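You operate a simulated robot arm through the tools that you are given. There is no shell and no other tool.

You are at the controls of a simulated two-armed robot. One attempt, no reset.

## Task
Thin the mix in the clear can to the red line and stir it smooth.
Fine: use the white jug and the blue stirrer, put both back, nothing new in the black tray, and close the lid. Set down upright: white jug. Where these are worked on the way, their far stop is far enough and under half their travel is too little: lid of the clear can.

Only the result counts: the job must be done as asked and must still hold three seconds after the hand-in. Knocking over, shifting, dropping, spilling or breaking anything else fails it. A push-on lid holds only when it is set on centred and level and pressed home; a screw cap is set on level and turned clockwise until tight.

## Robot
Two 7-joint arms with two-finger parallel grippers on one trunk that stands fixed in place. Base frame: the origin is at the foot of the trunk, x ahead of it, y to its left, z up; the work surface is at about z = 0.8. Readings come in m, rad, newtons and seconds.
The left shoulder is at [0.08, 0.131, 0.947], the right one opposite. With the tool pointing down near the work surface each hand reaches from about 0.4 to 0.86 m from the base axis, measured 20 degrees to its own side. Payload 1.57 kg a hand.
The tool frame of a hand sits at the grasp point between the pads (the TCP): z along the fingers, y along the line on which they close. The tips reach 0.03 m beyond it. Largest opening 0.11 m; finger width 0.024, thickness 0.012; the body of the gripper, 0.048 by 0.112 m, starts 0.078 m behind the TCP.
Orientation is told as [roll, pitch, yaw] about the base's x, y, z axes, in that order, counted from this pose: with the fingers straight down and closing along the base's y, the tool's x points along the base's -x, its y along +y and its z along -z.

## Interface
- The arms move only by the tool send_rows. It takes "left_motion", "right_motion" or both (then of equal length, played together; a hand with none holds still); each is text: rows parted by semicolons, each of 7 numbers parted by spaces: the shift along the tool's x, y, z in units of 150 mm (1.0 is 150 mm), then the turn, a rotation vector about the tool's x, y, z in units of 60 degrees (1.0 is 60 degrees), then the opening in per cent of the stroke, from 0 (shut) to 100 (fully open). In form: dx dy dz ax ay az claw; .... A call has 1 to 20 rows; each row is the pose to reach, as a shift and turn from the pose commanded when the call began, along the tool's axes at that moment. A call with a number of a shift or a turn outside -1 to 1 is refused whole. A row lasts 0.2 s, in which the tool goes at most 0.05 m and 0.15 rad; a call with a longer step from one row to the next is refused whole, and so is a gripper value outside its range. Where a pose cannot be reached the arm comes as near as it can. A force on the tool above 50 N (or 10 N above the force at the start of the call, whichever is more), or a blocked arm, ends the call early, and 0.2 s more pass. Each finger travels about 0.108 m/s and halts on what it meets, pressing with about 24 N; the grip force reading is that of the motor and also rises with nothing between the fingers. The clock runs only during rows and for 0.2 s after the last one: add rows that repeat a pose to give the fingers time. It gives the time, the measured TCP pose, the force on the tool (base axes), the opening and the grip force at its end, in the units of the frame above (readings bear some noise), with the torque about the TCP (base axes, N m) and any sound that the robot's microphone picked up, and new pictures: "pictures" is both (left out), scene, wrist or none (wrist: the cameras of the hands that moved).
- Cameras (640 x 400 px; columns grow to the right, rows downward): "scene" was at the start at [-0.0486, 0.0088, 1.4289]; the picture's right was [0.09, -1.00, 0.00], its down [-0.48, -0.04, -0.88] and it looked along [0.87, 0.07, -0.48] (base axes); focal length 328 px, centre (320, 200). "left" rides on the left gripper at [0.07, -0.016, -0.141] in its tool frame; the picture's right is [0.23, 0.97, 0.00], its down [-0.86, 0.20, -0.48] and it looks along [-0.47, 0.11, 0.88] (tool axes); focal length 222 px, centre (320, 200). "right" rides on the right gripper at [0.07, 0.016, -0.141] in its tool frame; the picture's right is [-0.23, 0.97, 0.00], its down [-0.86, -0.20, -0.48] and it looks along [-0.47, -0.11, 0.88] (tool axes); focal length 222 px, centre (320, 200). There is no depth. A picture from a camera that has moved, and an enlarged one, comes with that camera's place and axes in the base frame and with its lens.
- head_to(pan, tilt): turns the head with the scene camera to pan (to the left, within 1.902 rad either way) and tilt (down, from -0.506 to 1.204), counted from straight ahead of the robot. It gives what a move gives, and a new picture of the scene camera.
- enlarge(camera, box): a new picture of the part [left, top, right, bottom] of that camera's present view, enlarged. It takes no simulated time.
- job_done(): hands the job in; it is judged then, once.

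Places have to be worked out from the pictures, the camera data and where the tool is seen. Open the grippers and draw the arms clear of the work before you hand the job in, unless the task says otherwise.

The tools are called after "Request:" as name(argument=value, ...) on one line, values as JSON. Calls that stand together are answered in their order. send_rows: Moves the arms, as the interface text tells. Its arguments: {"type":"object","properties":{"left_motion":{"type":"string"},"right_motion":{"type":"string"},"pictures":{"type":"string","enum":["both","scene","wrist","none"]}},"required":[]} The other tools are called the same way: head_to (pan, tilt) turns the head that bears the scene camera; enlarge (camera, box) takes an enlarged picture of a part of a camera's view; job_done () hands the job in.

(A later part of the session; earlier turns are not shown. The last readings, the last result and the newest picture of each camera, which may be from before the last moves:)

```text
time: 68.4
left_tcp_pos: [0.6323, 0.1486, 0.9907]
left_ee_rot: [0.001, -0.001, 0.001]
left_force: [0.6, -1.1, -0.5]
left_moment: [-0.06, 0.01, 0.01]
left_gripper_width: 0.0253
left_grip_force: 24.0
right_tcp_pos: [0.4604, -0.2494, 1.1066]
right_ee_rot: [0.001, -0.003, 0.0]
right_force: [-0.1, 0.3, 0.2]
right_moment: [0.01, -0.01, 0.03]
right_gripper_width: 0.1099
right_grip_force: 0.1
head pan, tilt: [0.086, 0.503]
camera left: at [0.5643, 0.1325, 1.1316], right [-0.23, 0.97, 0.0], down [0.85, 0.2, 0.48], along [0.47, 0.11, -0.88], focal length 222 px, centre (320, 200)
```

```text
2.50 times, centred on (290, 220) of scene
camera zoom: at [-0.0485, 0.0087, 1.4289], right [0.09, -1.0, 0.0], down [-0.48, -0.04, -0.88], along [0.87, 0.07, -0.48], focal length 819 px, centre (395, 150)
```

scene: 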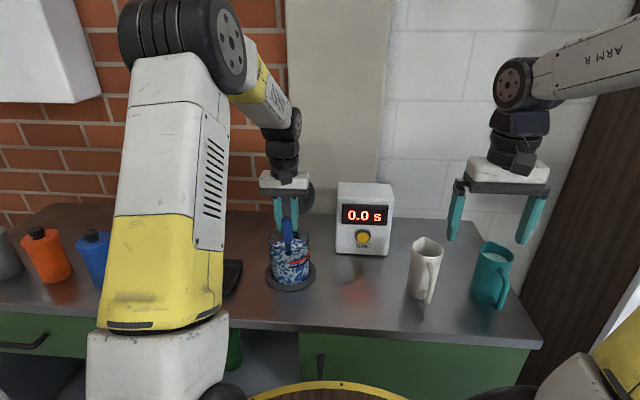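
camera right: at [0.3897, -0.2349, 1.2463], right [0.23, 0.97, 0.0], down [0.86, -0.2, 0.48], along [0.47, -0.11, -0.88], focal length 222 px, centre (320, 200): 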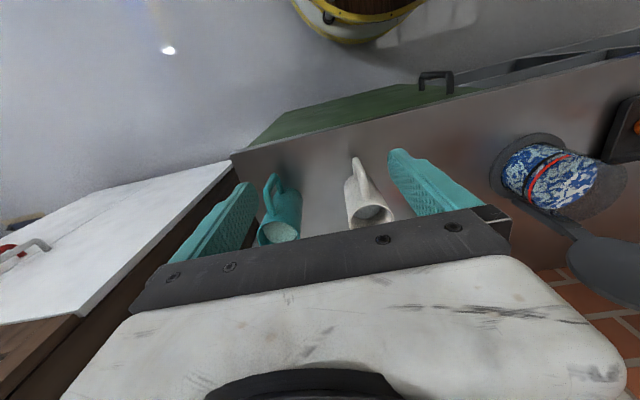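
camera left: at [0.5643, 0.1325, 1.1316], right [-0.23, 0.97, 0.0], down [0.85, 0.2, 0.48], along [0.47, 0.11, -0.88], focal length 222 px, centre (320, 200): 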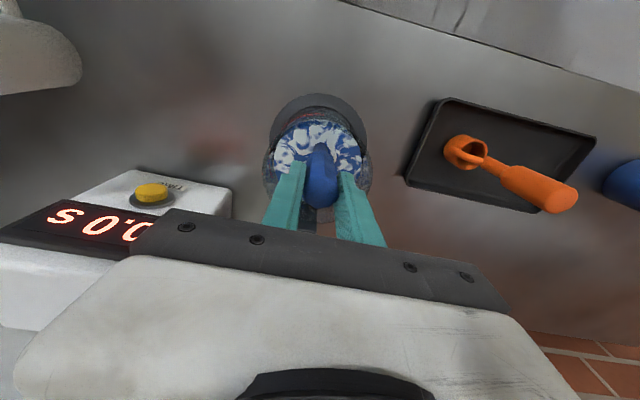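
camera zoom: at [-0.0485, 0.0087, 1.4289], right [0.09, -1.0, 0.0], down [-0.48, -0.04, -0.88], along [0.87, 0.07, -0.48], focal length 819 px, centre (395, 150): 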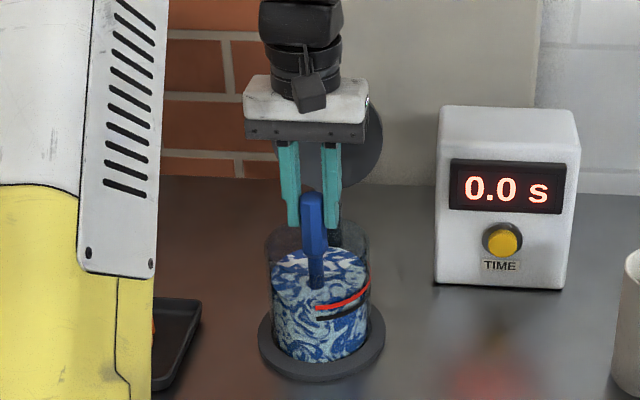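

The disc is in the mix with no contact forces. I stir in circles of about 16 mm radius.

Request:
send_rows(left_motion="0.107 0 0 0 0 0 10; 0.076 0.076 0 0 0 0 10; 0 0.107 0 0 0 0 10; -0.076 0.076 0 0 0 0 10; -0.107 0 0 0 0 0 10; -0.076 -0.076 0 0 0 0 10; 0 -0.107 0 0 0 0 10; 0.076 -0.076 0 0 0 0 10; 0.107 0 0 0 0 0 10; 0.076 0.076 0 0 0 0 10; 0 0.107 0 0 0 0 10; -0.076 0.076 0 0 0 0 10; -0.107 0 0 0 0 0 10; -0.076 -0.076 0 0 0 0 10; 0 -0.107 0 0 0 0 10; 0.076 -0.076 0 0 0 0 10; 0.107 0 0 0 0 0 10; 0.076 0.076 0 0 0 0 10; 0 0.107 0 0 0 0 10; 0 0 0 0 0 0 10")

Request:
enlarge(camera="scene", box=[235, 140, 345, 300])

```text
time: 72.6
left_tcp_pos: [0.6331, 0.1489, 0.9908]
left_ee_rot: [-0.001, -0.002, 0.0]
left_force: [-0.2, 1.0, -1.8]
left_moment: [0.04, 0.01, -0.02]
left_gripper_width: 0.025
left_grip_force: 23.6
right_tcp_pos: [0.4606, -0.2498, 1.1049]
right_ee_rot: [0.0, -0.002, -0.001]
right_force: [-1.0, -0.1, 0.3]
right_moment: [-0.01, 0.02, 0.0]
right_gripper_width: 0.11
right_grip_force: 0.0
head pan, tilt: [0.086, 0.503]
camera left: at [0.5647, 0.1325, 1.1316], right [-0.23, 0.97, 0.0], down [0.85, 0.2, 0.48], along [0.47, 0.11, -0.88], focal length 222 px, centre (320, 200)
```

scene: 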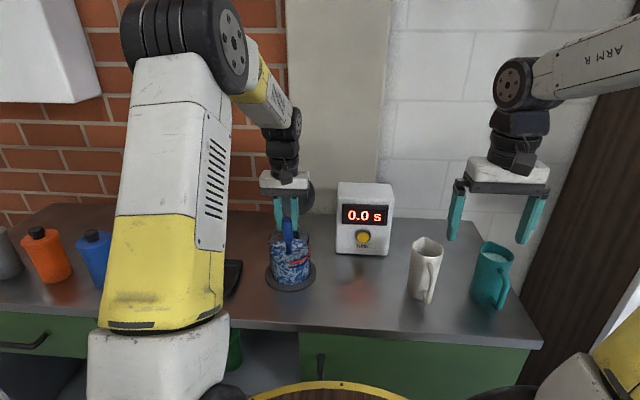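
left: 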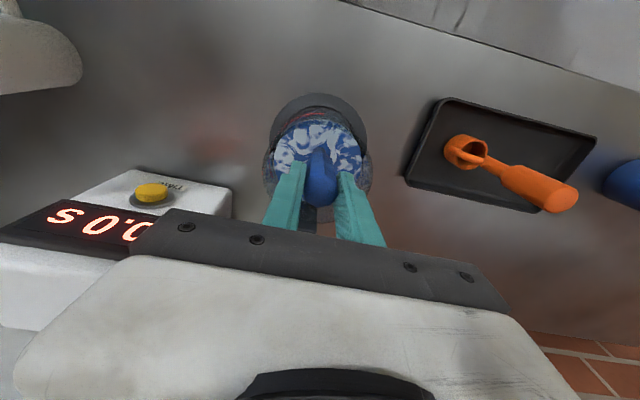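

```text
2.50 times, centred on (290, 220) of scene
camera zoom: at [-0.0485, 0.0089, 1.4289], right [0.09, -1.0, 0.0], down [-0.48, -0.04, -0.88], along [0.87, 0.07, -0.48], focal length 819 px, centre (395, 150)
```

zoom: 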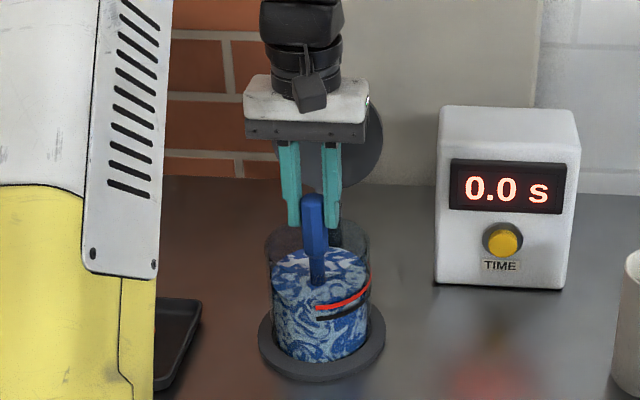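

The contrast of the marbling is fading. I stir on, faster and with some up-and-down movement below the surface.

Request:
send_rows(left_motion="0.113 0 0 0 0 0 10; 0.057 0.098 0 0 0 0 10; -0.057 0.098 0 0 0 0 10; -0.113 0 -0.05 0 0 0 10; -0.057 -0.098 -0.1 0 0 0 10; 0.057 -0.098 -0.15 0 0 0 10; 0.113 0 -0.2 0 0 0 10; 0.057 0.098 -0.2 0 0 0 10; -0.057 0.098 -0.2 0 0 0 10; -0.113 0 -0.15 0 0 0 10; -0.057 -0.098 -0.1 0 0 0 10; 0.057 -0.098 -0.05 0 0 0 10; 0.113 0 0 0 0 0 10; 0.057 0.098 0 0 0 0 10; -0.057 0.098 0 0 0 0 10; -0.113 0 0 0 0 0 10; -0.057 -0.098 0 0 0 0 10; 0.057 -0.098 0 0 0 0 10; 0.113 0 0 0 0 0 10; 0 0 0 0 0 0 10", pictures="none")

Request:
send_rows(left_motion="0.113 0 0 0 0 0 10; 0.057 0.098 0 0 0 0 10; -0.057 0.098 0 0 0 0 10; -0.113 0 -0.05 0 0 0 10; -0.057 -0.098 -0.1 0 0 0 10; 0.057 -0.098 -0.15 0 0 0 10; 0.113 0 -0.2 0 0 0 10; 0.057 0.098 -0.2 0 0 0 10; -0.057 0.098 -0.2 0 0 0 10; -0.113 0 -0.15 0 0 0 10; -0.057 -0.098 -0.1 0 0 0 10; 0.057 -0.098 -0.05 0 0 0 10; 0.113 0 0 0 0 0 10; 0.057 0.098 0 0 0 0 10; -0.057 0.098 0 0 0 0 10; -0.113 0 0 0 0 0 10; -0.057 -0.098 0 0 0 0 10; 0.057 -0.098 0 0 0 0 10; 0.113 0 0 0 0 0 10; 0 0 0 0 0 0 10", pictures="none")

Request:
enlarge(camera="scene", box=[235, 140, 345, 300])

```text
time: 76.8
left_tcp_pos: [0.6349, 0.1471, 0.9914]
left_ee_rot: [-0.001, -0.001, 0.0]
left_force: [0.1, 0.3, -1.9]
left_moment: [-0.05, -0.04, -0.01]
left_gripper_width: 0.025
left_grip_force: 23.7
right_tcp_pos: [0.4608, -0.2492, 1.1051]
right_ee_rot: [0.0, -0.003, 0.001]
right_force: [0.6, 0.0, 0.1]
right_moment: [0.0, -0.02, 0.02]
right_gripper_width: 0.11
right_grip_force: 0.1
head pan, tilt: [0.086, 0.503]
```

```text
time: 81.0
left_tcp_pos: [0.6324, 0.1485, 0.9907]
left_ee_rot: [0.0, 0.0, -0.001]
left_force: [0.1, 0.2, -2.3]
left_moment: [-0.01, 0.01, 0.01]
left_gripper_width: 0.0249
left_grip_force: 23.5
right_tcp_pos: [0.4608, -0.2496, 1.1052]
right_ee_rot: [-0.002, -0.001, 0.0]
right_force: [0.4, 0.0, 0.2]
right_moment: [-0.02, 0.0, 0.01]
right_gripper_width: 0.1099
right_grip_force: 0.0
head pan, tilt: [0.086, 0.503]
```

```text
2.50 times, centred on (290, 220) of scene
camera zoom: at [-0.0487, 0.0087, 1.4289], right [0.09, -1.0, 0.0], down [-0.48, -0.04, -0.88], along [0.87, 0.07, -0.48], focal length 819 px, centre (395, 150)
```

zoom: 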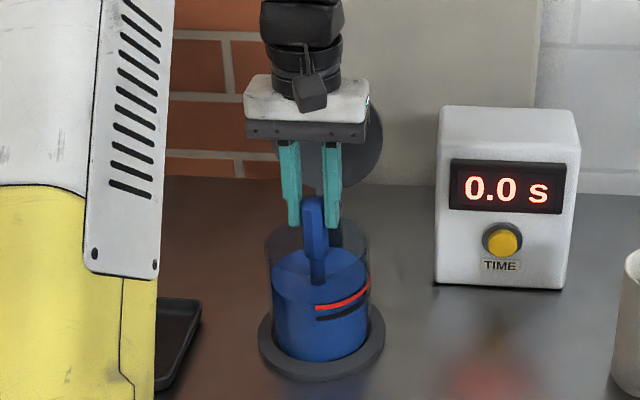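

The mix is now almost evenly blue. I stir two more rounds to be sure, then look closely.

Request:
send_rows(left_motion="0.113 0 0 0 0 0 10; 0.057 0.098 0 0 0 0 10; -0.057 0.098 0 0 0 0 10; -0.113 0 -0.05 0 0 0 10; -0.057 -0.098 -0.1 0 0 0 10; 0.057 -0.098 -0.15 0 0 0 10; 0.113 0 -0.2 0 0 0 10; 0.057 0.098 -0.2 0 0 0 10; -0.057 0.098 -0.2 0 0 0 10; -0.113 0 -0.15 0 0 0 10; -0.057 -0.098 -0.1 0 0 0 10; 0.057 -0.098 -0.05 0 0 0 10; 0.113 0 0 0 0 0 10; 0.057 0.098 0 0 0 0 10; -0.057 0.098 0 0 0 0 10; -0.113 0 0 0 0 0 10; -0.057 -0.098 0 0 0 0 10; 0.057 -0.098 0 0 0 0 10; 0.113 0 0 0 0 0 10; 0 0 0 0 0 0 10", pictures="none")

Request:
send_rows(left_motion="0.113 0 0 0 0 0 10; 0.057 0.098 0 0 0 0 10; -0.057 0.098 0 0 0 0 10; -0.113 0 -0.05 0 0 0 10; -0.057 -0.098 -0.1 0 0 0 10; 0.057 -0.098 -0.15 0 0 0 10; 0.113 0 -0.2 0 0 0 10; 0.057 0.098 -0.2 0 0 0 10; -0.057 0.098 -0.2 0 0 0 10; -0.113 0 -0.15 0 0 0 10; -0.057 -0.098 -0.1 0 0 0 10; 0.057 -0.098 -0.05 0 0 0 10; 0.113 0 0 0 0 0 10; 0.057 0.098 0 0 0 0 10; -0.057 0.098 0 0 0 0 10; -0.113 0 0 0 0 0 10; -0.057 -0.098 0 0 0 0 10; 0.057 -0.098 0 0 0 0 10; 0.113 0 0 0 0 0 10; 0 0 0 0 0 0 10", pictures="none")

Request:
enlarge(camera="scene", box=[265, 215, 315, 275])

```text
time: 85.2
left_tcp_pos: [0.6335, 0.1487, 0.9908]
left_ee_rot: [0.001, -0.001, 0.0]
left_force: [-0.2, 0.2, -1.4]
left_moment: [-0.07, -0.02, 0.0]
left_gripper_width: 0.0251
left_grip_force: 24.4
right_tcp_pos: [0.4604, -0.2486, 1.106]
right_ee_rot: [0.0, -0.001, 0.0]
right_force: [-0.8, 0.3, 0.3]
right_moment: [0.0, -0.02, 0.02]
right_gripper_width: 0.1101
right_grip_force: 0.2
head pan, tilt: [0.086, 0.503]
```

```text
time: 89.4
left_tcp_pos: [0.6328, 0.1487, 0.9917]
left_ee_rot: [0.0, 0.001, 0.0]
left_force: [0.4, 0.7, -1.6]
left_moment: [0.07, 0.02, 0.04]
left_gripper_width: 0.0246
left_grip_force: 24.0
right_tcp_pos: [0.4607, -0.2495, 1.1049]
right_ee_rot: [-0.001, -0.002, 0.001]
right_force: [-0.5, -0.2, -0.4]
right_moment: [0.0, -0.01, -0.01]
right_gripper_width: 0.1101
right_grip_force: 0.2
head pan, tilt: [0.086, 0.503]
```

```text
6.67 times, centred on (290, 245) of scene
camera zoom: at [-0.0487, 0.0087, 1.4289], right [0.09, -1.0, 0.0], down [-0.48, -0.04, -0.88], along [0.87, 0.07, -0.48], focal length 2184 px, centre (520, -100)
```

zoom: 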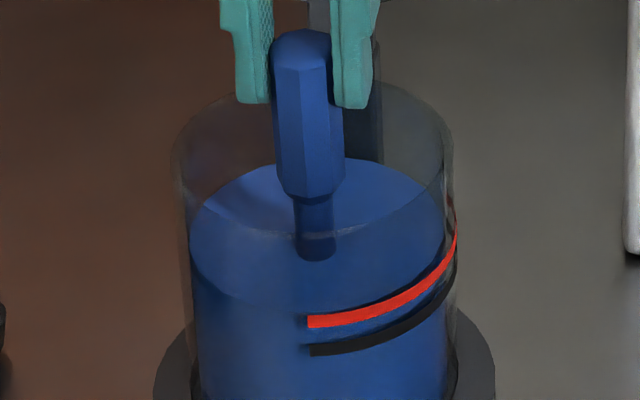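

The mix is evenly blue and its level stands at the red line. I raise the disc just above the surface, still inside the can, and let it drain.

Request:
send_rows(left_motion="0 0 -0.1 0 0 0 10; 0 0 -0.2 0 0 0 10; 0 0 -0.3 0 0 0 10; 0 0 -0.4 0 0 0 10; 0 0 -0.5 0 0 0 10; 0 0 -0.58 0 0 0 10; 0 0 -0.58 0 0 0 10; 0 0 -0.58 0 0 0 10; 0 0 -0.58 0 0 0 10; 0 0 -0.58 0 0 0 10; 0 0 -0.58 0 0 0 10; 0 0 -0.58 0 0 0 10; 0 0 -0.58 0 0 0 10; 0 0 -0.58 0 0 0 10; 0 0 -0.58 0 0 0 10; 0 0 -0.58 0 0 0 10; 0 0 -0.58 0 0 0 10; 0 0 -0.58 0 0 0 10; 0 0 -0.58 0 0 0 10; 0 0 -0.58 0 0 0 10")

Request:
enlarge(camera="scene", box=[255, 190, 325, 280])

Request:
enlarge(camera="left", box=[240, 70, 400, 220])

```text
time: 93.6
left_tcp_pos: [0.633, 0.1475, 1.0798]
left_ee_rot: [0.001, 0.0, 0.001]
left_force: [0.6, 0.0, -1.4]
left_moment: [-0.01, -0.02, -0.02]
left_gripper_width: 0.0248
left_grip_force: 24.2
right_tcp_pos: [0.4608, -0.2501, 1.1057]
right_ee_rot: [0.0, -0.003, -0.001]
right_force: [-0.3, 0.3, 0.5]
right_moment: [0.03, 0.0, -0.01]
right_gripper_width: 0.11
right_grip_force: 0.0
head pan, tilt: [0.086, 0.503]
camera left: at [0.5649, 0.1321, 1.2192], right [-0.23, 0.97, 0.0], down [0.85, 0.2, 0.48], along [0.47, 0.11, -0.88], focal length 222 px, centre (320, 200)
```

scene: 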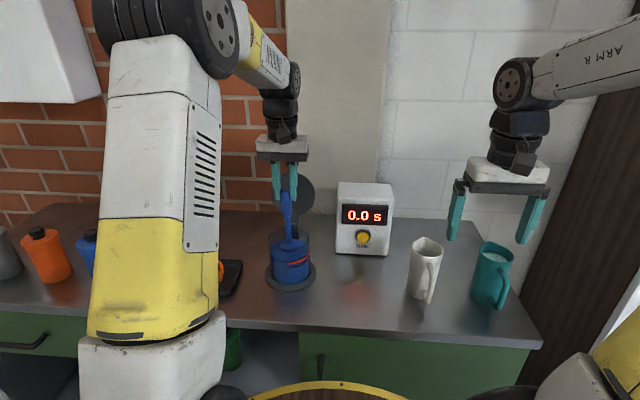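
left: 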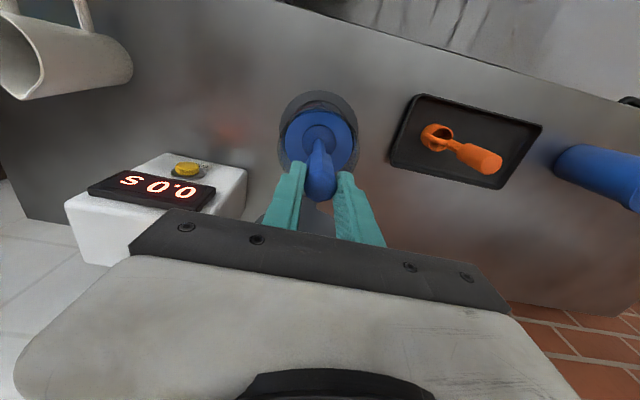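

```text
4.44 times, centred on (290, 235) of scene
camera zoom: at [-0.0485, 0.0087, 1.4289], right [0.09, -1.0, 0.0], down [-0.48, -0.04, -0.88], along [0.87, 0.07, -0.48], focal length 1456 px, centre (453, 44)
```

zoom: 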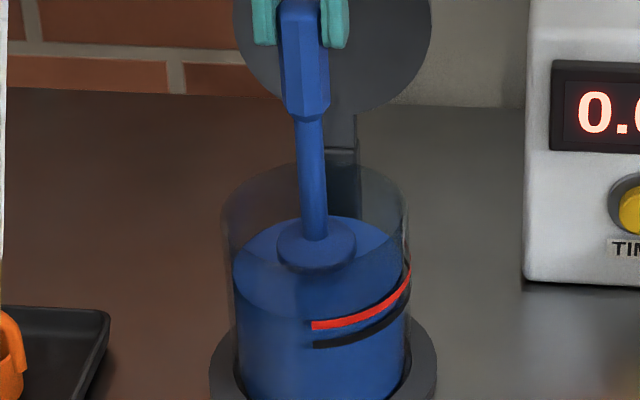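

```text
2.67 times, centred on (320, 145) of left
camera zoom: at [0.5649, 0.1321, 1.2192], right [-0.23, 0.97, 0.0], down [0.85, 0.2, 0.48], along [0.47, 0.11, -0.88], focal length 592 px, centre (320, 347)
```

zoom: 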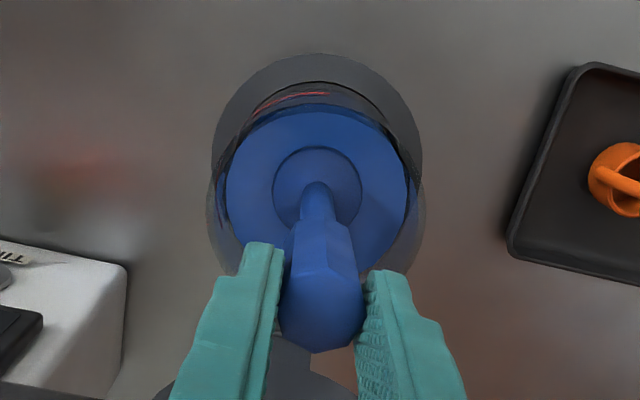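

No drops are visible. I lift it clear of the rim, staying over the can, and wait a bit longer in case it drips.

Request:
send_rows(left_motion="0 0 -0.15 0 0 0 10; 0 0 -0.3 0 0 0 10; 0 0 -0.5 0 0 0 10; 0 0 -0.7 0 0 0 10; 0 0 -0.74 0 0 0 10; 0 0 -0.74 0 0 0 10; 0 0 -0.74 0 0 0 10; 0 0 -0.74 0 0 0 10; 0 0 -0.74 0 0 0 10; 0 0 -0.74 0 0 0 10; 0 0 -0.74 0 0 0 10; 0 0 -0.74 0 0 0 10; 0 0 -0.74 0 0 0 10; 0 0 -0.74 0 0 0 10; 0 0 -0.74 0 0 0 10; 0 0 -0.74 0 0 0 10; 0 0 -0.74 0 0 0 10; 0 0 -0.74 0 0 0 10; 0 0 -0.74 0 0 0 10; 0 0 -0.74 0 0 0 10")

Request:
enlarge(camera="scene", box=[235, 120, 345, 300])

Request:
enlarge(camera="left", box=[240, 70, 400, 220])

```text
time: 97.8
left_tcp_pos: [0.6337, 0.1484, 1.1893]
left_ee_rot: [-0.001, -0.001, 0.0]
left_force: [0.7, -0.1, -2.0]
left_moment: [0.03, 0.05, 0.01]
left_gripper_width: 0.0246
left_grip_force: 24.2
right_tcp_pos: [0.461, -0.2487, 1.1047]
right_ee_rot: [-0.001, -0.002, 0.001]
right_force: [-0.5, -0.2, -0.3]
right_moment: [0.02, -0.01, 0.0]
right_gripper_width: 0.1097
right_grip_force: 0.1
head pan, tilt: [0.086, 0.503]
camera left: at [0.5645, 0.132, 1.3293], right [-0.23, 0.97, 0.0], down [0.85, 0.2, 0.48], along [0.47, 0.11, -0.88], focal length 222 px, centre (320, 200)
```

scene: 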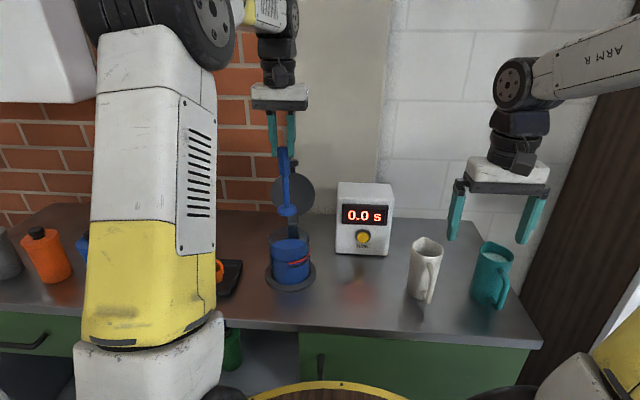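
left: 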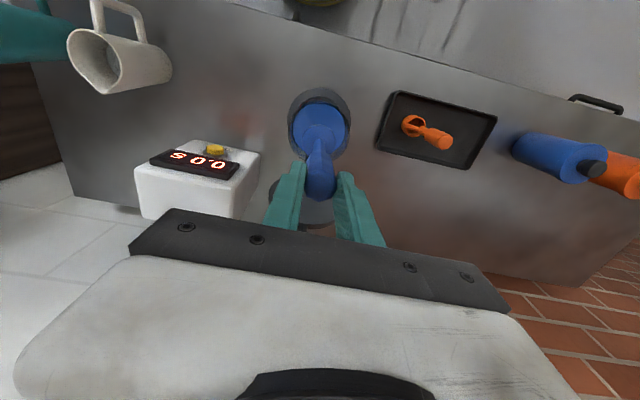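

```text
2.22 times, centred on (290, 210) of scene
camera zoom: at [-0.0485, 0.0087, 1.4289], right [0.09, -1.0, 0.0], down [-0.48, -0.04, -0.88], along [0.87, 0.07, -0.48], focal length 728 px, centre (387, 178)
```

zoom: 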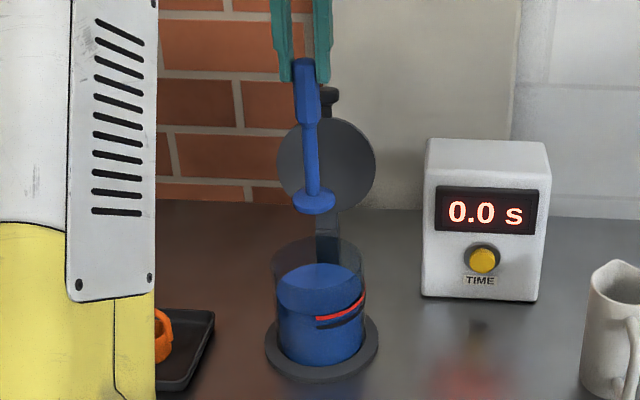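

```text
2.67 times, centred on (320, 145) of left
camera zoom: at [0.5645, 0.132, 1.3293], right [-0.23, 0.97, 0.0], down [0.85, 0.2, 0.48], along [0.47, 0.11, -0.88], focal length 592 px, centre (320, 347)
```

zoom: 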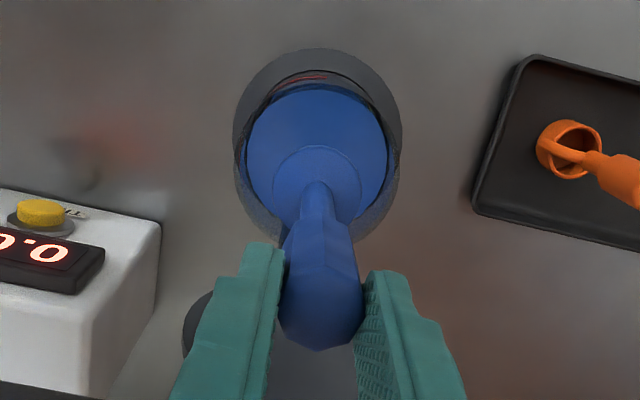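

The stirrer drains without drips, though it has slid down in the grip by about 1.5 cm, which I must allow for. I carry it back over to its place in the tray.

Request:
send_rows(left_motion="0 0 -0.15 0 0 0 10; 0.01 0.2 -0.2 0 0 0 10; 0.03 0.45 -0.2 0 0 0 10; 0.05 0.72 -0.2 0 0 0 10; 0.07 1.0 -0.2 0 0 0 10", pictures="none")

Request:
send_rows(left_motion="0.02 0.25 0 0 0 0 10; 0.04 0.5 0 0 0 0 10; 0.06 0.75 0 0 0 0 10; 0.068 0.95 0 0 0 0 10; 0.068 1.0 0 0 0 0 10", pictures="none")

Request:
send_rows(left_motion="0 0.138 0 0 0 0 10; 0 0.138 0.2 0 0 0 10; 0 0.138 0.45 0 0 0 10; 0 0.138 0.7 0 0 0 10; 0 0.138 0.95 0 0 0 10; 0 0.138 1.0 0 0 0 10")

```text
time: 99.0
left_tcp_pos: [0.623, 0.2979, 1.2184]
left_ee_rot: [0.0, 0.0, -0.002]
left_force: [-0.3, -0.2, -1.3]
left_moment: [0.05, -0.02, -0.02]
left_gripper_width: 0.0248
left_grip_force: 24.1
right_tcp_pos: [0.4623, -0.2499, 1.1053]
right_ee_rot: [0.001, -0.002, 0.001]
right_force: [0.0, 0.1, -0.1]
right_moment: [0.02, 0.0, 0.01]
right_gripper_width: 0.11
right_grip_force: 0.0
head pan, tilt: [0.086, 0.503]
```

```text
time: 100.2
left_tcp_pos: [0.6115, 0.4478, 1.2183]
left_ee_rot: [0.001, 0.001, 0.001]
left_force: [0.0, 0.6, -2.2]
left_moment: [0.0, 0.0, -0.01]
left_gripper_width: 0.0244
left_grip_force: 24.2
right_tcp_pos: [0.4614, -0.2497, 1.1046]
right_ee_rot: [-0.001, -0.002, 0.0]
right_force: [0.5, 0.3, -1.0]
right_moment: [0.0, 0.01, 0.0]
right_gripper_width: 0.11
right_grip_force: 0.1
head pan, tilt: [0.086, 0.503]
```

```text
time: 101.6
left_tcp_pos: [0.613, 0.4682, 1.0686]
left_ee_rot: [0.001, 0.0, 0.0]
left_force: [0.7, 0.1, -0.9]
left_moment: [-0.05, 0.03, 0.01]
left_gripper_width: 0.0246
left_grip_force: 24.4
right_tcp_pos: [0.461, -0.2507, 1.1048]
right_ee_rot: [0.0, -0.002, 0.001]
right_force: [0.6, 0.0, -0.1]
right_moment: [0.01, 0.01, 0.03]
right_gripper_width: 0.1099
right_grip_force: 0.1
head pan, tilt: [0.086, 0.503]
camera left: at [0.5439, 0.4527, 1.2092], right [-0.23, 0.97, 0.0], down [0.85, 0.2, 0.48], along [0.47, 0.11, -0.88], focal length 222 px, centre (320, 200)
```

scene: 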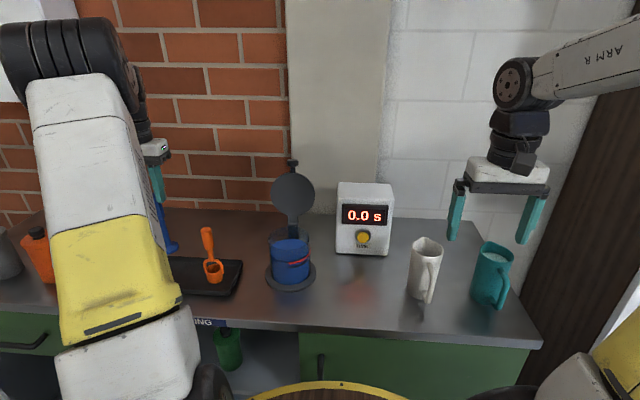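
left: 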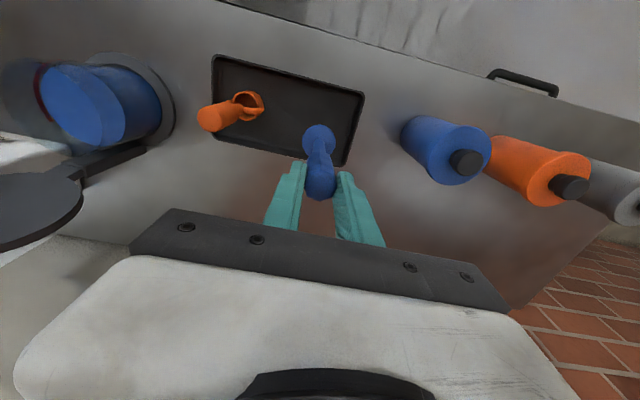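

I check the stirrer's attitude in the grip before setting it down.

Request:
enlarge(camera="left", box=[240, 70, 400, 220])

Request:
enlarge(camera="scene", box=[120, 130, 240, 300])

```text
2.67 times, centred on (320, 145) of left
camera zoom: at [0.5439, 0.4527, 1.2092], right [-0.23, 0.97, 0.0], down [0.85, 0.2, 0.48], along [0.47, 0.11, -0.88], focal length 592 px, centre (320, 347)
```

zoom: 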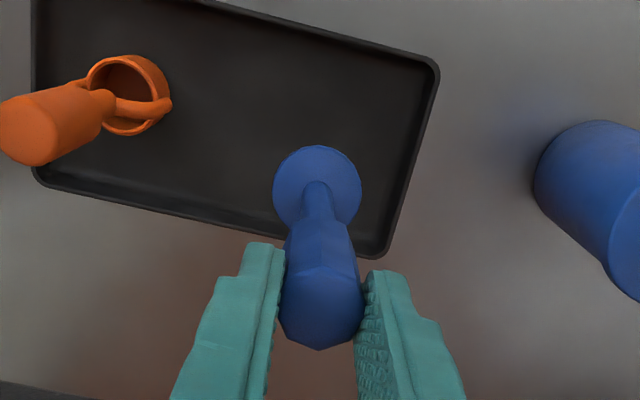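

```text
2.35 times, centred on (180, 215) of scene
camera zoom: at [-0.0485, 0.0088, 1.4289], right [0.09, -1.0, 0.0], down [-0.48, -0.04, -0.88], along [0.87, 0.07, -0.48], focal length 771 px, centre (649, 165)
```

zoom: 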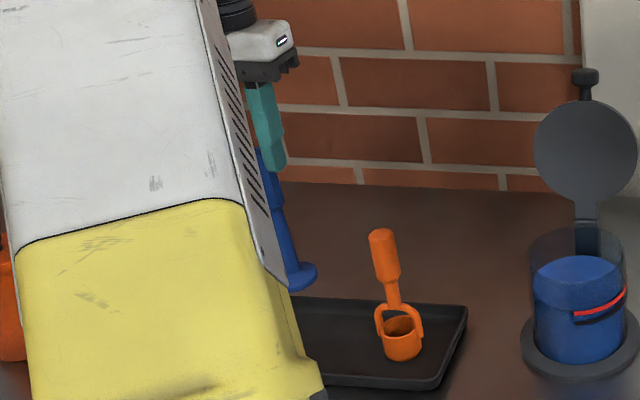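

The stirrer is nearly vertical with its disc about 17 cm below the hand. I lower it close to the tray floor, shifting 5 mm back to meet its old spot.

Request:
send_rows(left_motion="0.02 0.015 0.12 0 0 0 10; 0.033 0.02 0.25 0 0 0 10; 0.033 0.02 0.38 0 0 0 10; 0.033 0.02 0.48 0 0 0 10; 0.033 0.02 0.52 0 0 0 10; 0.033 0.02 0.52 0 0 0 10")

Request:
enlarge(camera="left", box=[240, 70, 400, 220])

```text
time: 103.0
left_tcp_pos: [0.6084, 0.4721, 0.991]
left_ee_rot: [-0.001, -0.001, -0.001]
left_force: [0.0, 0.7, -1.7]
left_moment: [-0.01, 0.01, 0.0]
left_gripper_width: 0.0242
left_grip_force: 24.1
right_tcp_pos: [0.4616, -0.2487, 1.1053]
right_ee_rot: [0.0, -0.001, 0.001]
right_force: [-0.3, 0.2, 0.3]
right_moment: [0.02, 0.0, 0.03]
right_gripper_width: 0.1101
right_grip_force: 0.1
head pan, tilt: [0.086, 0.503]
camera left: at [0.5394, 0.4558, 1.1316], right [-0.23, 0.97, 0.0], down [0.85, 0.2, 0.48], along [0.47, 0.11, -0.88], focal length 222 px, centre (320, 200)
```

scene: 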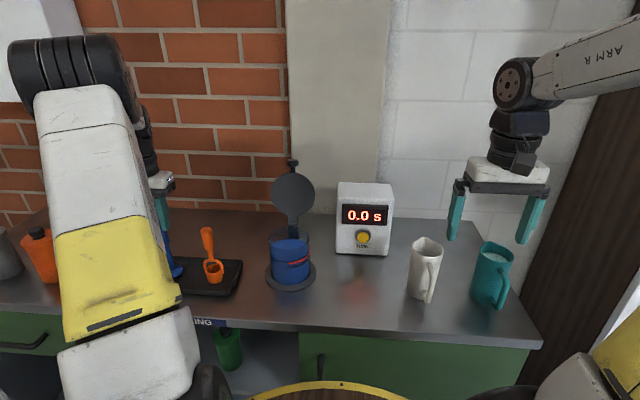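
left: 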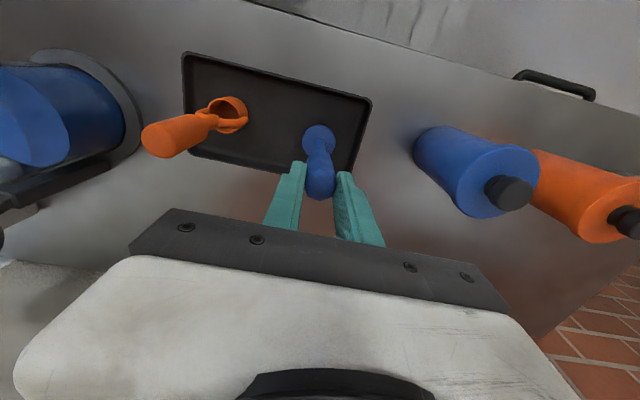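

```text
2.67 times, centred on (320, 145) of left
camera zoom: at [0.5394, 0.4558, 1.1316], right [-0.23, 0.97, 0.0], down [0.85, 0.2, 0.48], along [0.47, 0.11, -0.88], focal length 592 px, centre (320, 347)
```

zoom: 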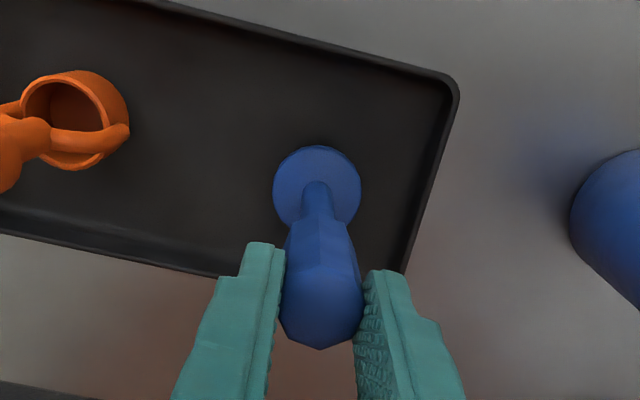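

Close to the floor now. I go down in small steps and watch the force.

Request:
send_rows(left_motion="0 0 0.015 0 0 0 10; 0 0 0.03 0 0 0 10; 0 0 0.045 0 0 0 10; 0 0 0.06 0 0 0 10; 0 0 0.06 0 0 0 10", pictures="none")

```text
time: 104.2
left_tcp_pos: [0.6095, 0.4723, 0.9817]
left_ee_rot: [0.0, -0.001, 0.001]
left_force: [0.8, 1.5, 4.3]
left_moment: [0.24, -0.04, -0.02]
left_gripper_width: 0.0237
left_grip_force: 24.0
right_tcp_pos: [0.4616, -0.2494, 1.1048]
right_ee_rot: [0.001, 0.0, 0.001]
right_force: [-0.1, -0.5, -0.7]
right_moment: [-0.03, 0.0, 0.0]
right_gripper_width: 0.1099
right_grip_force: 0.1
head pan, tilt: [0.086, 0.503]
```

The disc touches the tray floor. I open the fingers gently and look.

Request:
send_rows(left_motion="0 0 0 0 0 0 22; 0 0 0 0 0 0 26; 0 0 0 0 0 0 32; 0 0 0 0 0 0 42; 0 0 0 0 0 0 55; 0 0 0 0 0 0 60; 0 0 0 0 0 0 60")

Request:
enlarge(camera="left", box=[240, 70, 400, 220])

```text
time: 105.8
left_tcp_pos: [0.6084, 0.472, 0.9832]
left_ee_rot: [0.0, 0.0, 0.0]
left_force: [0.2, 0.1, 0.1]
left_moment: [0.03, -0.02, 0.01]
left_gripper_width: 0.0658
left_grip_force: 0.0
right_tcp_pos: [0.4609, -0.249, 1.1049]
right_ee_rot: [0.0, -0.003, -0.002]
right_force: [-0.5, -0.3, 0.8]
right_moment: [-0.03, 0.02, 0.0]
right_gripper_width: 0.1104
right_grip_force: 0.1
head pan, tilt: [0.086, 0.503]
camera left: at [0.5395, 0.4559, 1.1226], right [-0.23, 0.97, 0.0], down [0.85, 0.2, 0.48], along [0.47, 0.11, -0.88], focal length 222 px, centre (320, 200)
```

scene: 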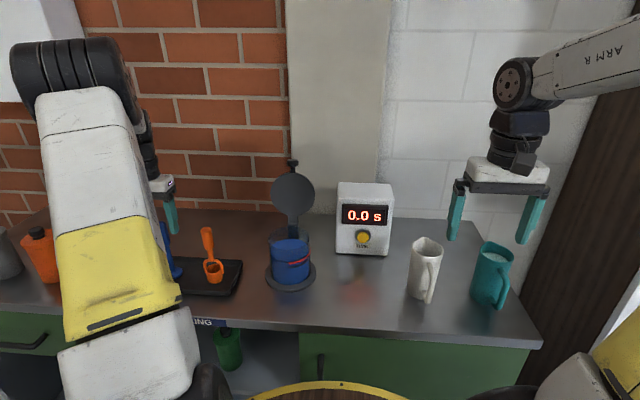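
left: 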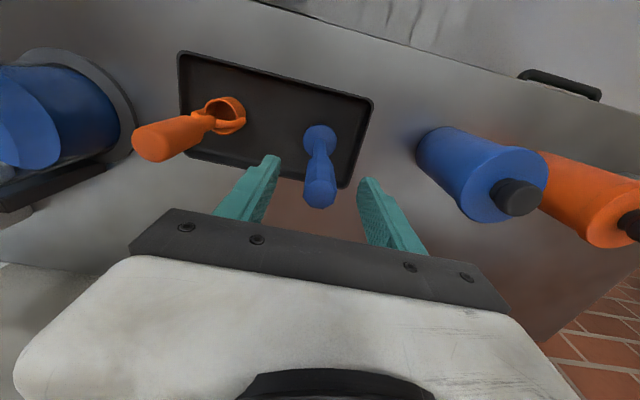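

```text
2.67 times, centred on (320, 145) of left
camera zoom: at [0.5395, 0.4559, 1.1226], right [-0.23, 0.97, 0.0], down [0.85, 0.2, 0.48], along [0.47, 0.11, -0.88], focal length 592 px, centre (320, 347)
```

zoom: 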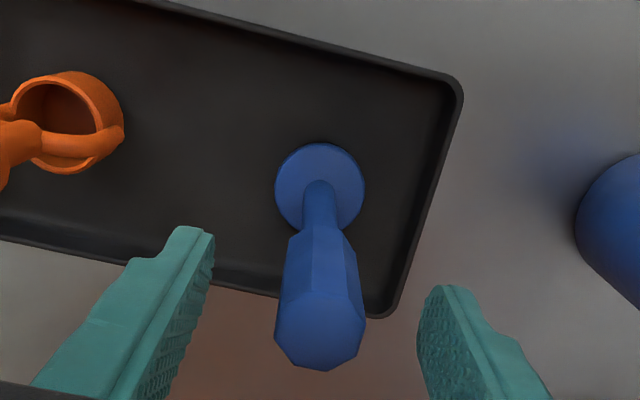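

The stirrer stands upright in the tray where it was. I lift the hand straight off it and head for the far side of the open lid.

Request:
send_rows(left_motion="0 0 -0.2 0 0 0 60; 0 0 -0.45 0 0 0 60; 0 0 -0.7 0 0 0 60; 0 0 -1.0 0 0 0 60; -0.05 -0.1 -1.0 0 0 0 50; -0.1 -0.3 -1.0 0 0 0 30")

Request:
enlarge(camera="scene", box=[120, 180, 260, 310])

```text
time: 107.2
left_tcp_pos: [0.6228, 0.427, 1.1317]
left_ee_rot: [0.0, 0.0, 0.0]
left_force: [0.3, -0.2, -0.6]
left_moment: [0.0, -0.04, -0.01]
left_gripper_width: 0.0332
left_grip_force: 0.0
right_tcp_pos: [0.4615, -0.2494, 1.1051]
right_ee_rot: [0.001, -0.001, 0.002]
right_force: [0.4, -0.7, -0.1]
right_moment: [-0.03, -0.01, 0.02]
right_gripper_width: 0.11
right_grip_force: 0.1
head pan, tilt: [0.086, 0.503]
camera left: at [0.5535, 0.4109, 1.2728], right [-0.23, 0.97, 0.0], down [0.85, 0.2, 0.48], along [0.47, 0.11, -0.88], focal length 222 px, centre (320, 200)
```

scene: 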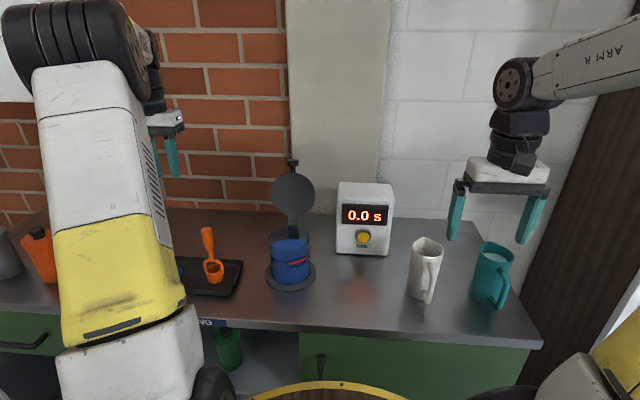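
left: 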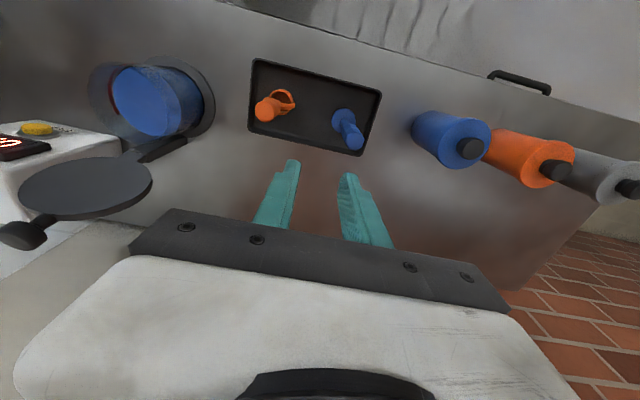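

```text
3.08 times, centred on (190, 245) of scene
camera zoom: at [-0.0486, 0.0091, 1.4289], right [0.09, -1.0, 0.0], down [-0.48, -0.04, -0.88], along [0.87, 0.07, -0.48], focal length 1008 px, centre (720, 62)
```

zoom: 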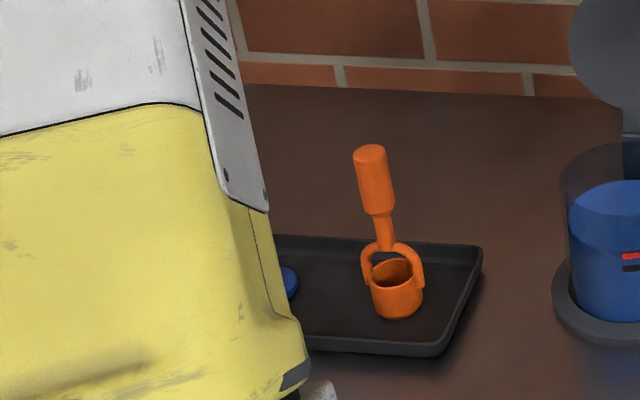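

The lid's knob is at about (0.759, 0.150, 1.092). I go high over and past it to a point behind the lid.

Request:
send_rows(left_motion="-0.05 -0.05 -0.25 0 0 0 10; -0.15 -0.15 -0.5 0 0 0 0; -0.35 -0.35 -0.52 0 0 0 0; -0.55 -0.55 -0.52 0 0 0 0; -0.75 -0.75 -0.52 0 0 0 0; -0.95 -0.95 -0.52 0 0 0 0; -1.0 -1.0 -0.52 0 0 0 0", pictures="none")

Request:
send_rows(left_motion="-0.1 -0.2 0 0 0 0 0; -0.2 -0.45 0 0 0 0 0; -0.27 -0.7 0 0 0 0 0; -0.27 -0.847 0 0 0 0 0; -0.27 -0.847 0 0 0 0 0")

```text
time: 108.8
left_tcp_pos: [0.7285, 0.2802, 1.1939]
left_ee_rot: [-0.001, 0.0, -0.001]
left_force: [0.6, 0.5, 0.0]
left_moment: [-0.03, -0.03, -0.05]
left_gripper_width: 0.0
left_grip_force: 21.7
left hand out of reach, approached as far as the arm can: row 5, 6, 7
right_tcp_pos: [0.4606, -0.2486, 1.1056]
right_ee_rot: [0.0, -0.003, 0.0]
right_force: [-0.6, -0.4, -0.1]
right_moment: [-0.03, 0.01, 0.03]
right_gripper_width: 0.1101
right_grip_force: 0.0
head pan, tilt: [0.086, 0.503]
```

```text
time: 110.0
left_tcp_pos: [0.7423, 0.1574, 1.1877]
left_ee_rot: [0.001, 0.002, 0.001]
left_force: [0.1, -0.3, 0.3]
left_moment: [0.01, 0.06, 0.01]
left_gripper_width: 0.0001
left_grip_force: 21.3
left hand out of reach, approached as far as the arm can: row 1, 2, 3, 4, 5
right_tcp_pos: [0.4613, -0.2487, 1.1034]
right_ee_rot: [-0.001, -0.001, -0.001]
right_force: [0.3, -0.1, 0.4]
right_moment: [0.0, -0.04, 0.0]
right_gripper_width: 0.1101
right_grip_force: 0.1
head pan, tilt: [0.086, 0.503]
camera left: at [0.6732, 0.1407, 1.3277], right [-0.23, 0.97, 0.0], down [0.85, 0.2, 0.48], along [0.47, 0.11, -0.88], focal length 222 px, centre (320, 200)
```

scene: 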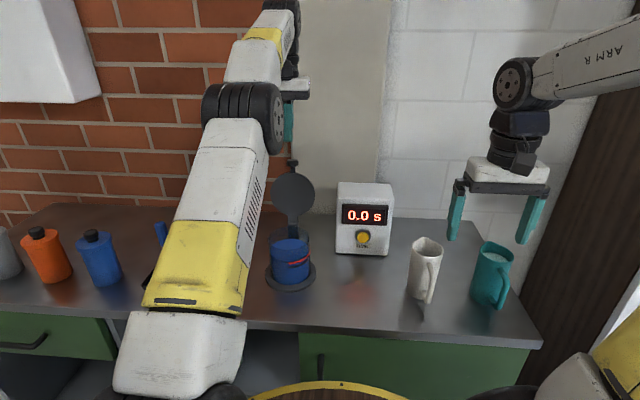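
left: 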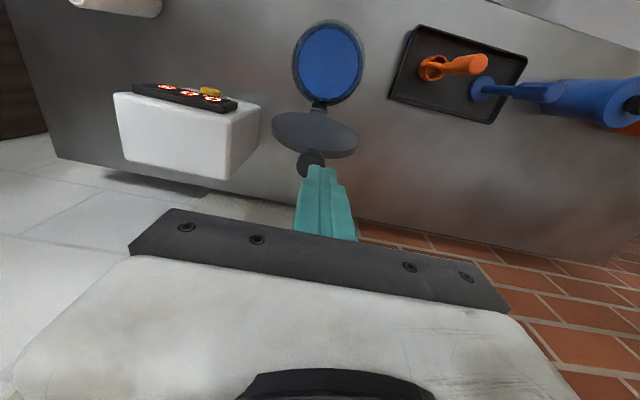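

Behind the lid is out of reach with the fingers straight down. I back off and slope the fingers forward by 30 degrees, so I can grip the knob instead and draw the lid over.

Request:
send_rows(left_motion="0.14 0 -0.01 0 0 0 0; 0.28 -0.01 -0.03 0 -0.1 0 10; 0.42 -0.02 -0.05 0 -0.2 0 20; 0.56 -0.03 -0.06 0 -0.3 0 30; 0.7 -0.04 -0.07 0 -0.4 0 45; 0.815 -0.05 -0.08 0 -0.5 0 55; 0.815 -0.05 -0.08 0 -0.5 0 55")

Request:
enlarge(camera="left", box=[220, 50, 420, 240])

Request:
enlarge(camera="scene", box=[240, 130, 340, 300])

```text
time: 111.6
left_tcp_pos: [0.6201, 0.1509, 1.1994]
left_ee_rot: [-0.001, -0.525, 0.0]
left_force: [0.7, -0.4, -0.4]
left_moment: [0.06, -0.01, 0.0]
left_gripper_width: 0.0603
left_grip_force: 0.0
right_tcp_pos: [0.4605, -0.249, 1.1038]
right_ee_rot: [0.0, -0.002, 0.0]
right_force: [0.8, 0.8, -0.2]
right_moment: [-0.03, 0.03, 0.02]
right_gripper_width: 0.1101
right_grip_force: 0.1
head pan, tilt: [0.086, 0.503]
camera left: at [0.4891, 0.134, 1.2856], right [-0.2, 0.97, -0.11], down [0.5, 0.2, 0.84], along [0.84, 0.11, -0.53], focal length 222 px, centre (320, 200)
```

scene: 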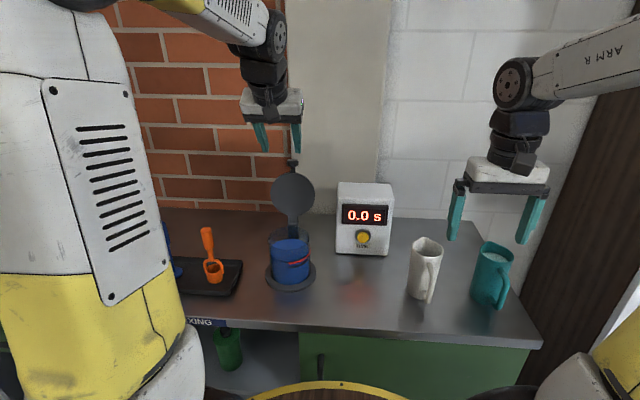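
left: 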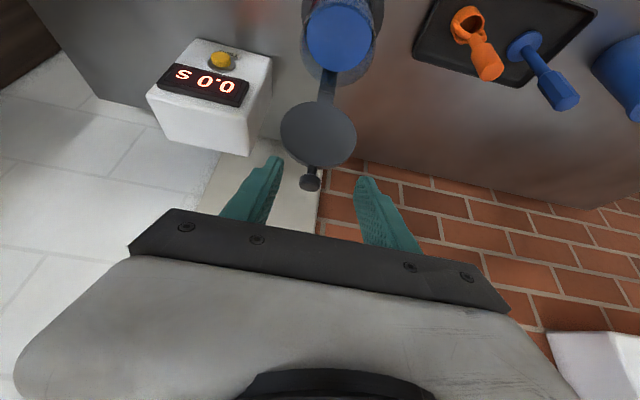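

```text
2.11 times, centred on (320, 145) of left
camera zoom: at [0.4891, 0.134, 1.2856], right [-0.2, 0.97, -0.11], down [0.5, 0.2, 0.84], along [0.84, 0.11, -0.53], focal length 468 px, centre (320, 316)
```

zoom: 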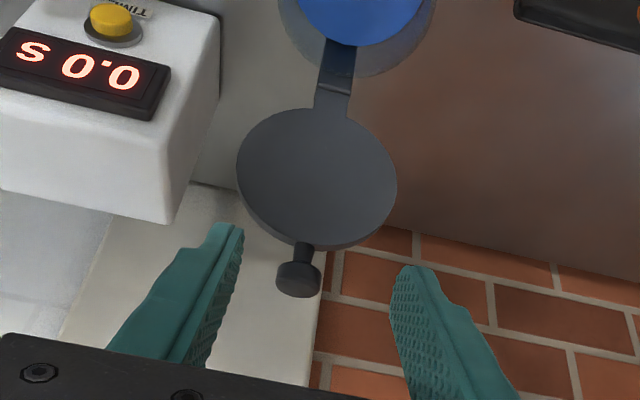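

```text
2.35 times, centred on (290, 215) of scene
camera zoom: at [-0.0486, 0.0087, 1.4289], right [0.09, -1.0, 0.0], down [-0.48, -0.04, -0.88], along [0.87, 0.07, -0.48], focal length 771 px, centre (391, 165)
```

zoom: 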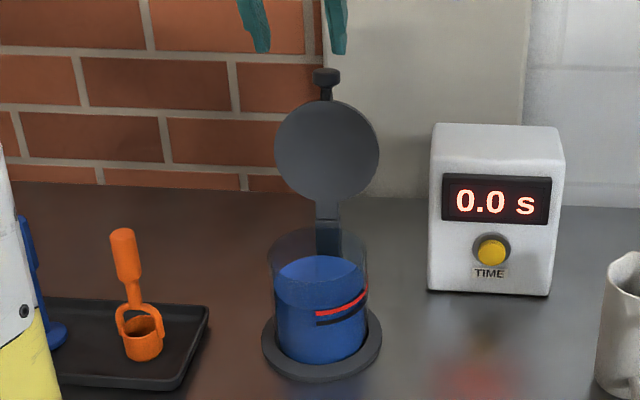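

The knob reads near (0.75, 0.150, 1.096). I bring the open fingers to a stand-off in line with it.

Request:
send_rows(left_motion="-0.1 0 0.09 0 0 0 55; -0.2 -0.005 0.19 0 0 0 55; -0.3 -0.005 0.28 0 0 0 55; -0.407 -0.006 0.374 0 0 0 55; -0.407 -0.006 0.374 0 0 0 55")

Request:
enlarge(camera="left", box=[220, 50, 420, 240])

Request:
enlarge(camera="scene", box=[240, 110, 340, 250])

```text
time: 112.8
left_tcp_pos: [0.6997, 0.1493, 1.1813]
left_ee_rot: [-0.002, -0.524, 0.003]
left_force: [0.2, 0.3, -0.1]
left_moment: [0.02, -0.01, -0.02]
left_gripper_width: 0.0605
left_grip_force: 0.0
right_tcp_pos: [0.461, -0.2493, 1.1052]
right_ee_rot: [0.0, -0.002, -0.001]
right_force: [-1.1, 0.7, -0.6]
right_moment: [0.01, 0.01, -0.01]
right_gripper_width: 0.11
right_grip_force: 0.1
head pan, tilt: [0.086, 0.503]
camera left: at [0.57, 0.133, 1.2678], right [-0.2, 0.97, -0.11], down [0.5, 0.2, 0.84], along [0.84, 0.11, -0.53], focal length 222 px, centre (320, 200)
```

scene: 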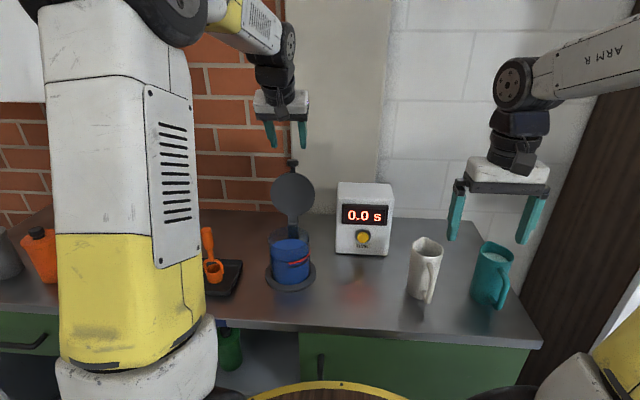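
left: 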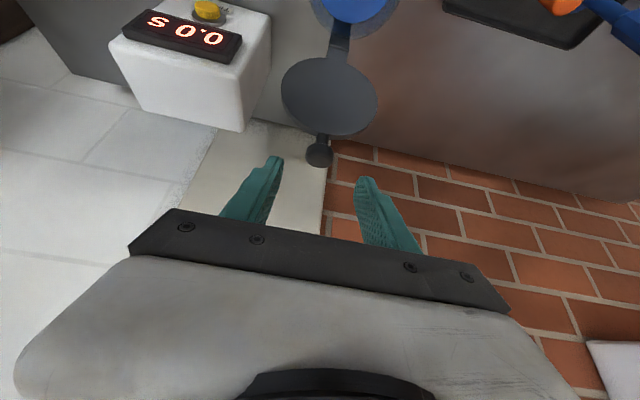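

```text
2.11 times, centred on (320, 145) of left
camera zoom: at [0.57, 0.133, 1.2678], right [-0.2, 0.97, -0.11], down [0.5, 0.2, 0.84], along [0.84, 0.11, -0.53], focal length 468 px, centre (320, 316)
```

zoom: 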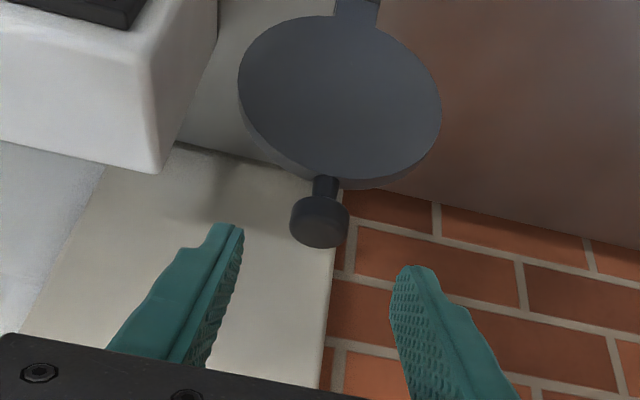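

```text
2.86 times, centred on (290, 180) of scene
camera zoom: at [-0.0486, 0.0087, 1.4289], right [0.09, -1.0, 0.0], down [-0.48, -0.04, -0.88], along [0.87, 0.07, -0.48], focal length 936 px, centre (406, 257)
```

zoom: 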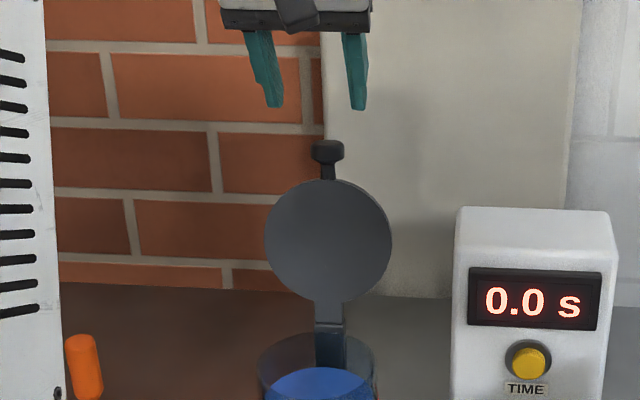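

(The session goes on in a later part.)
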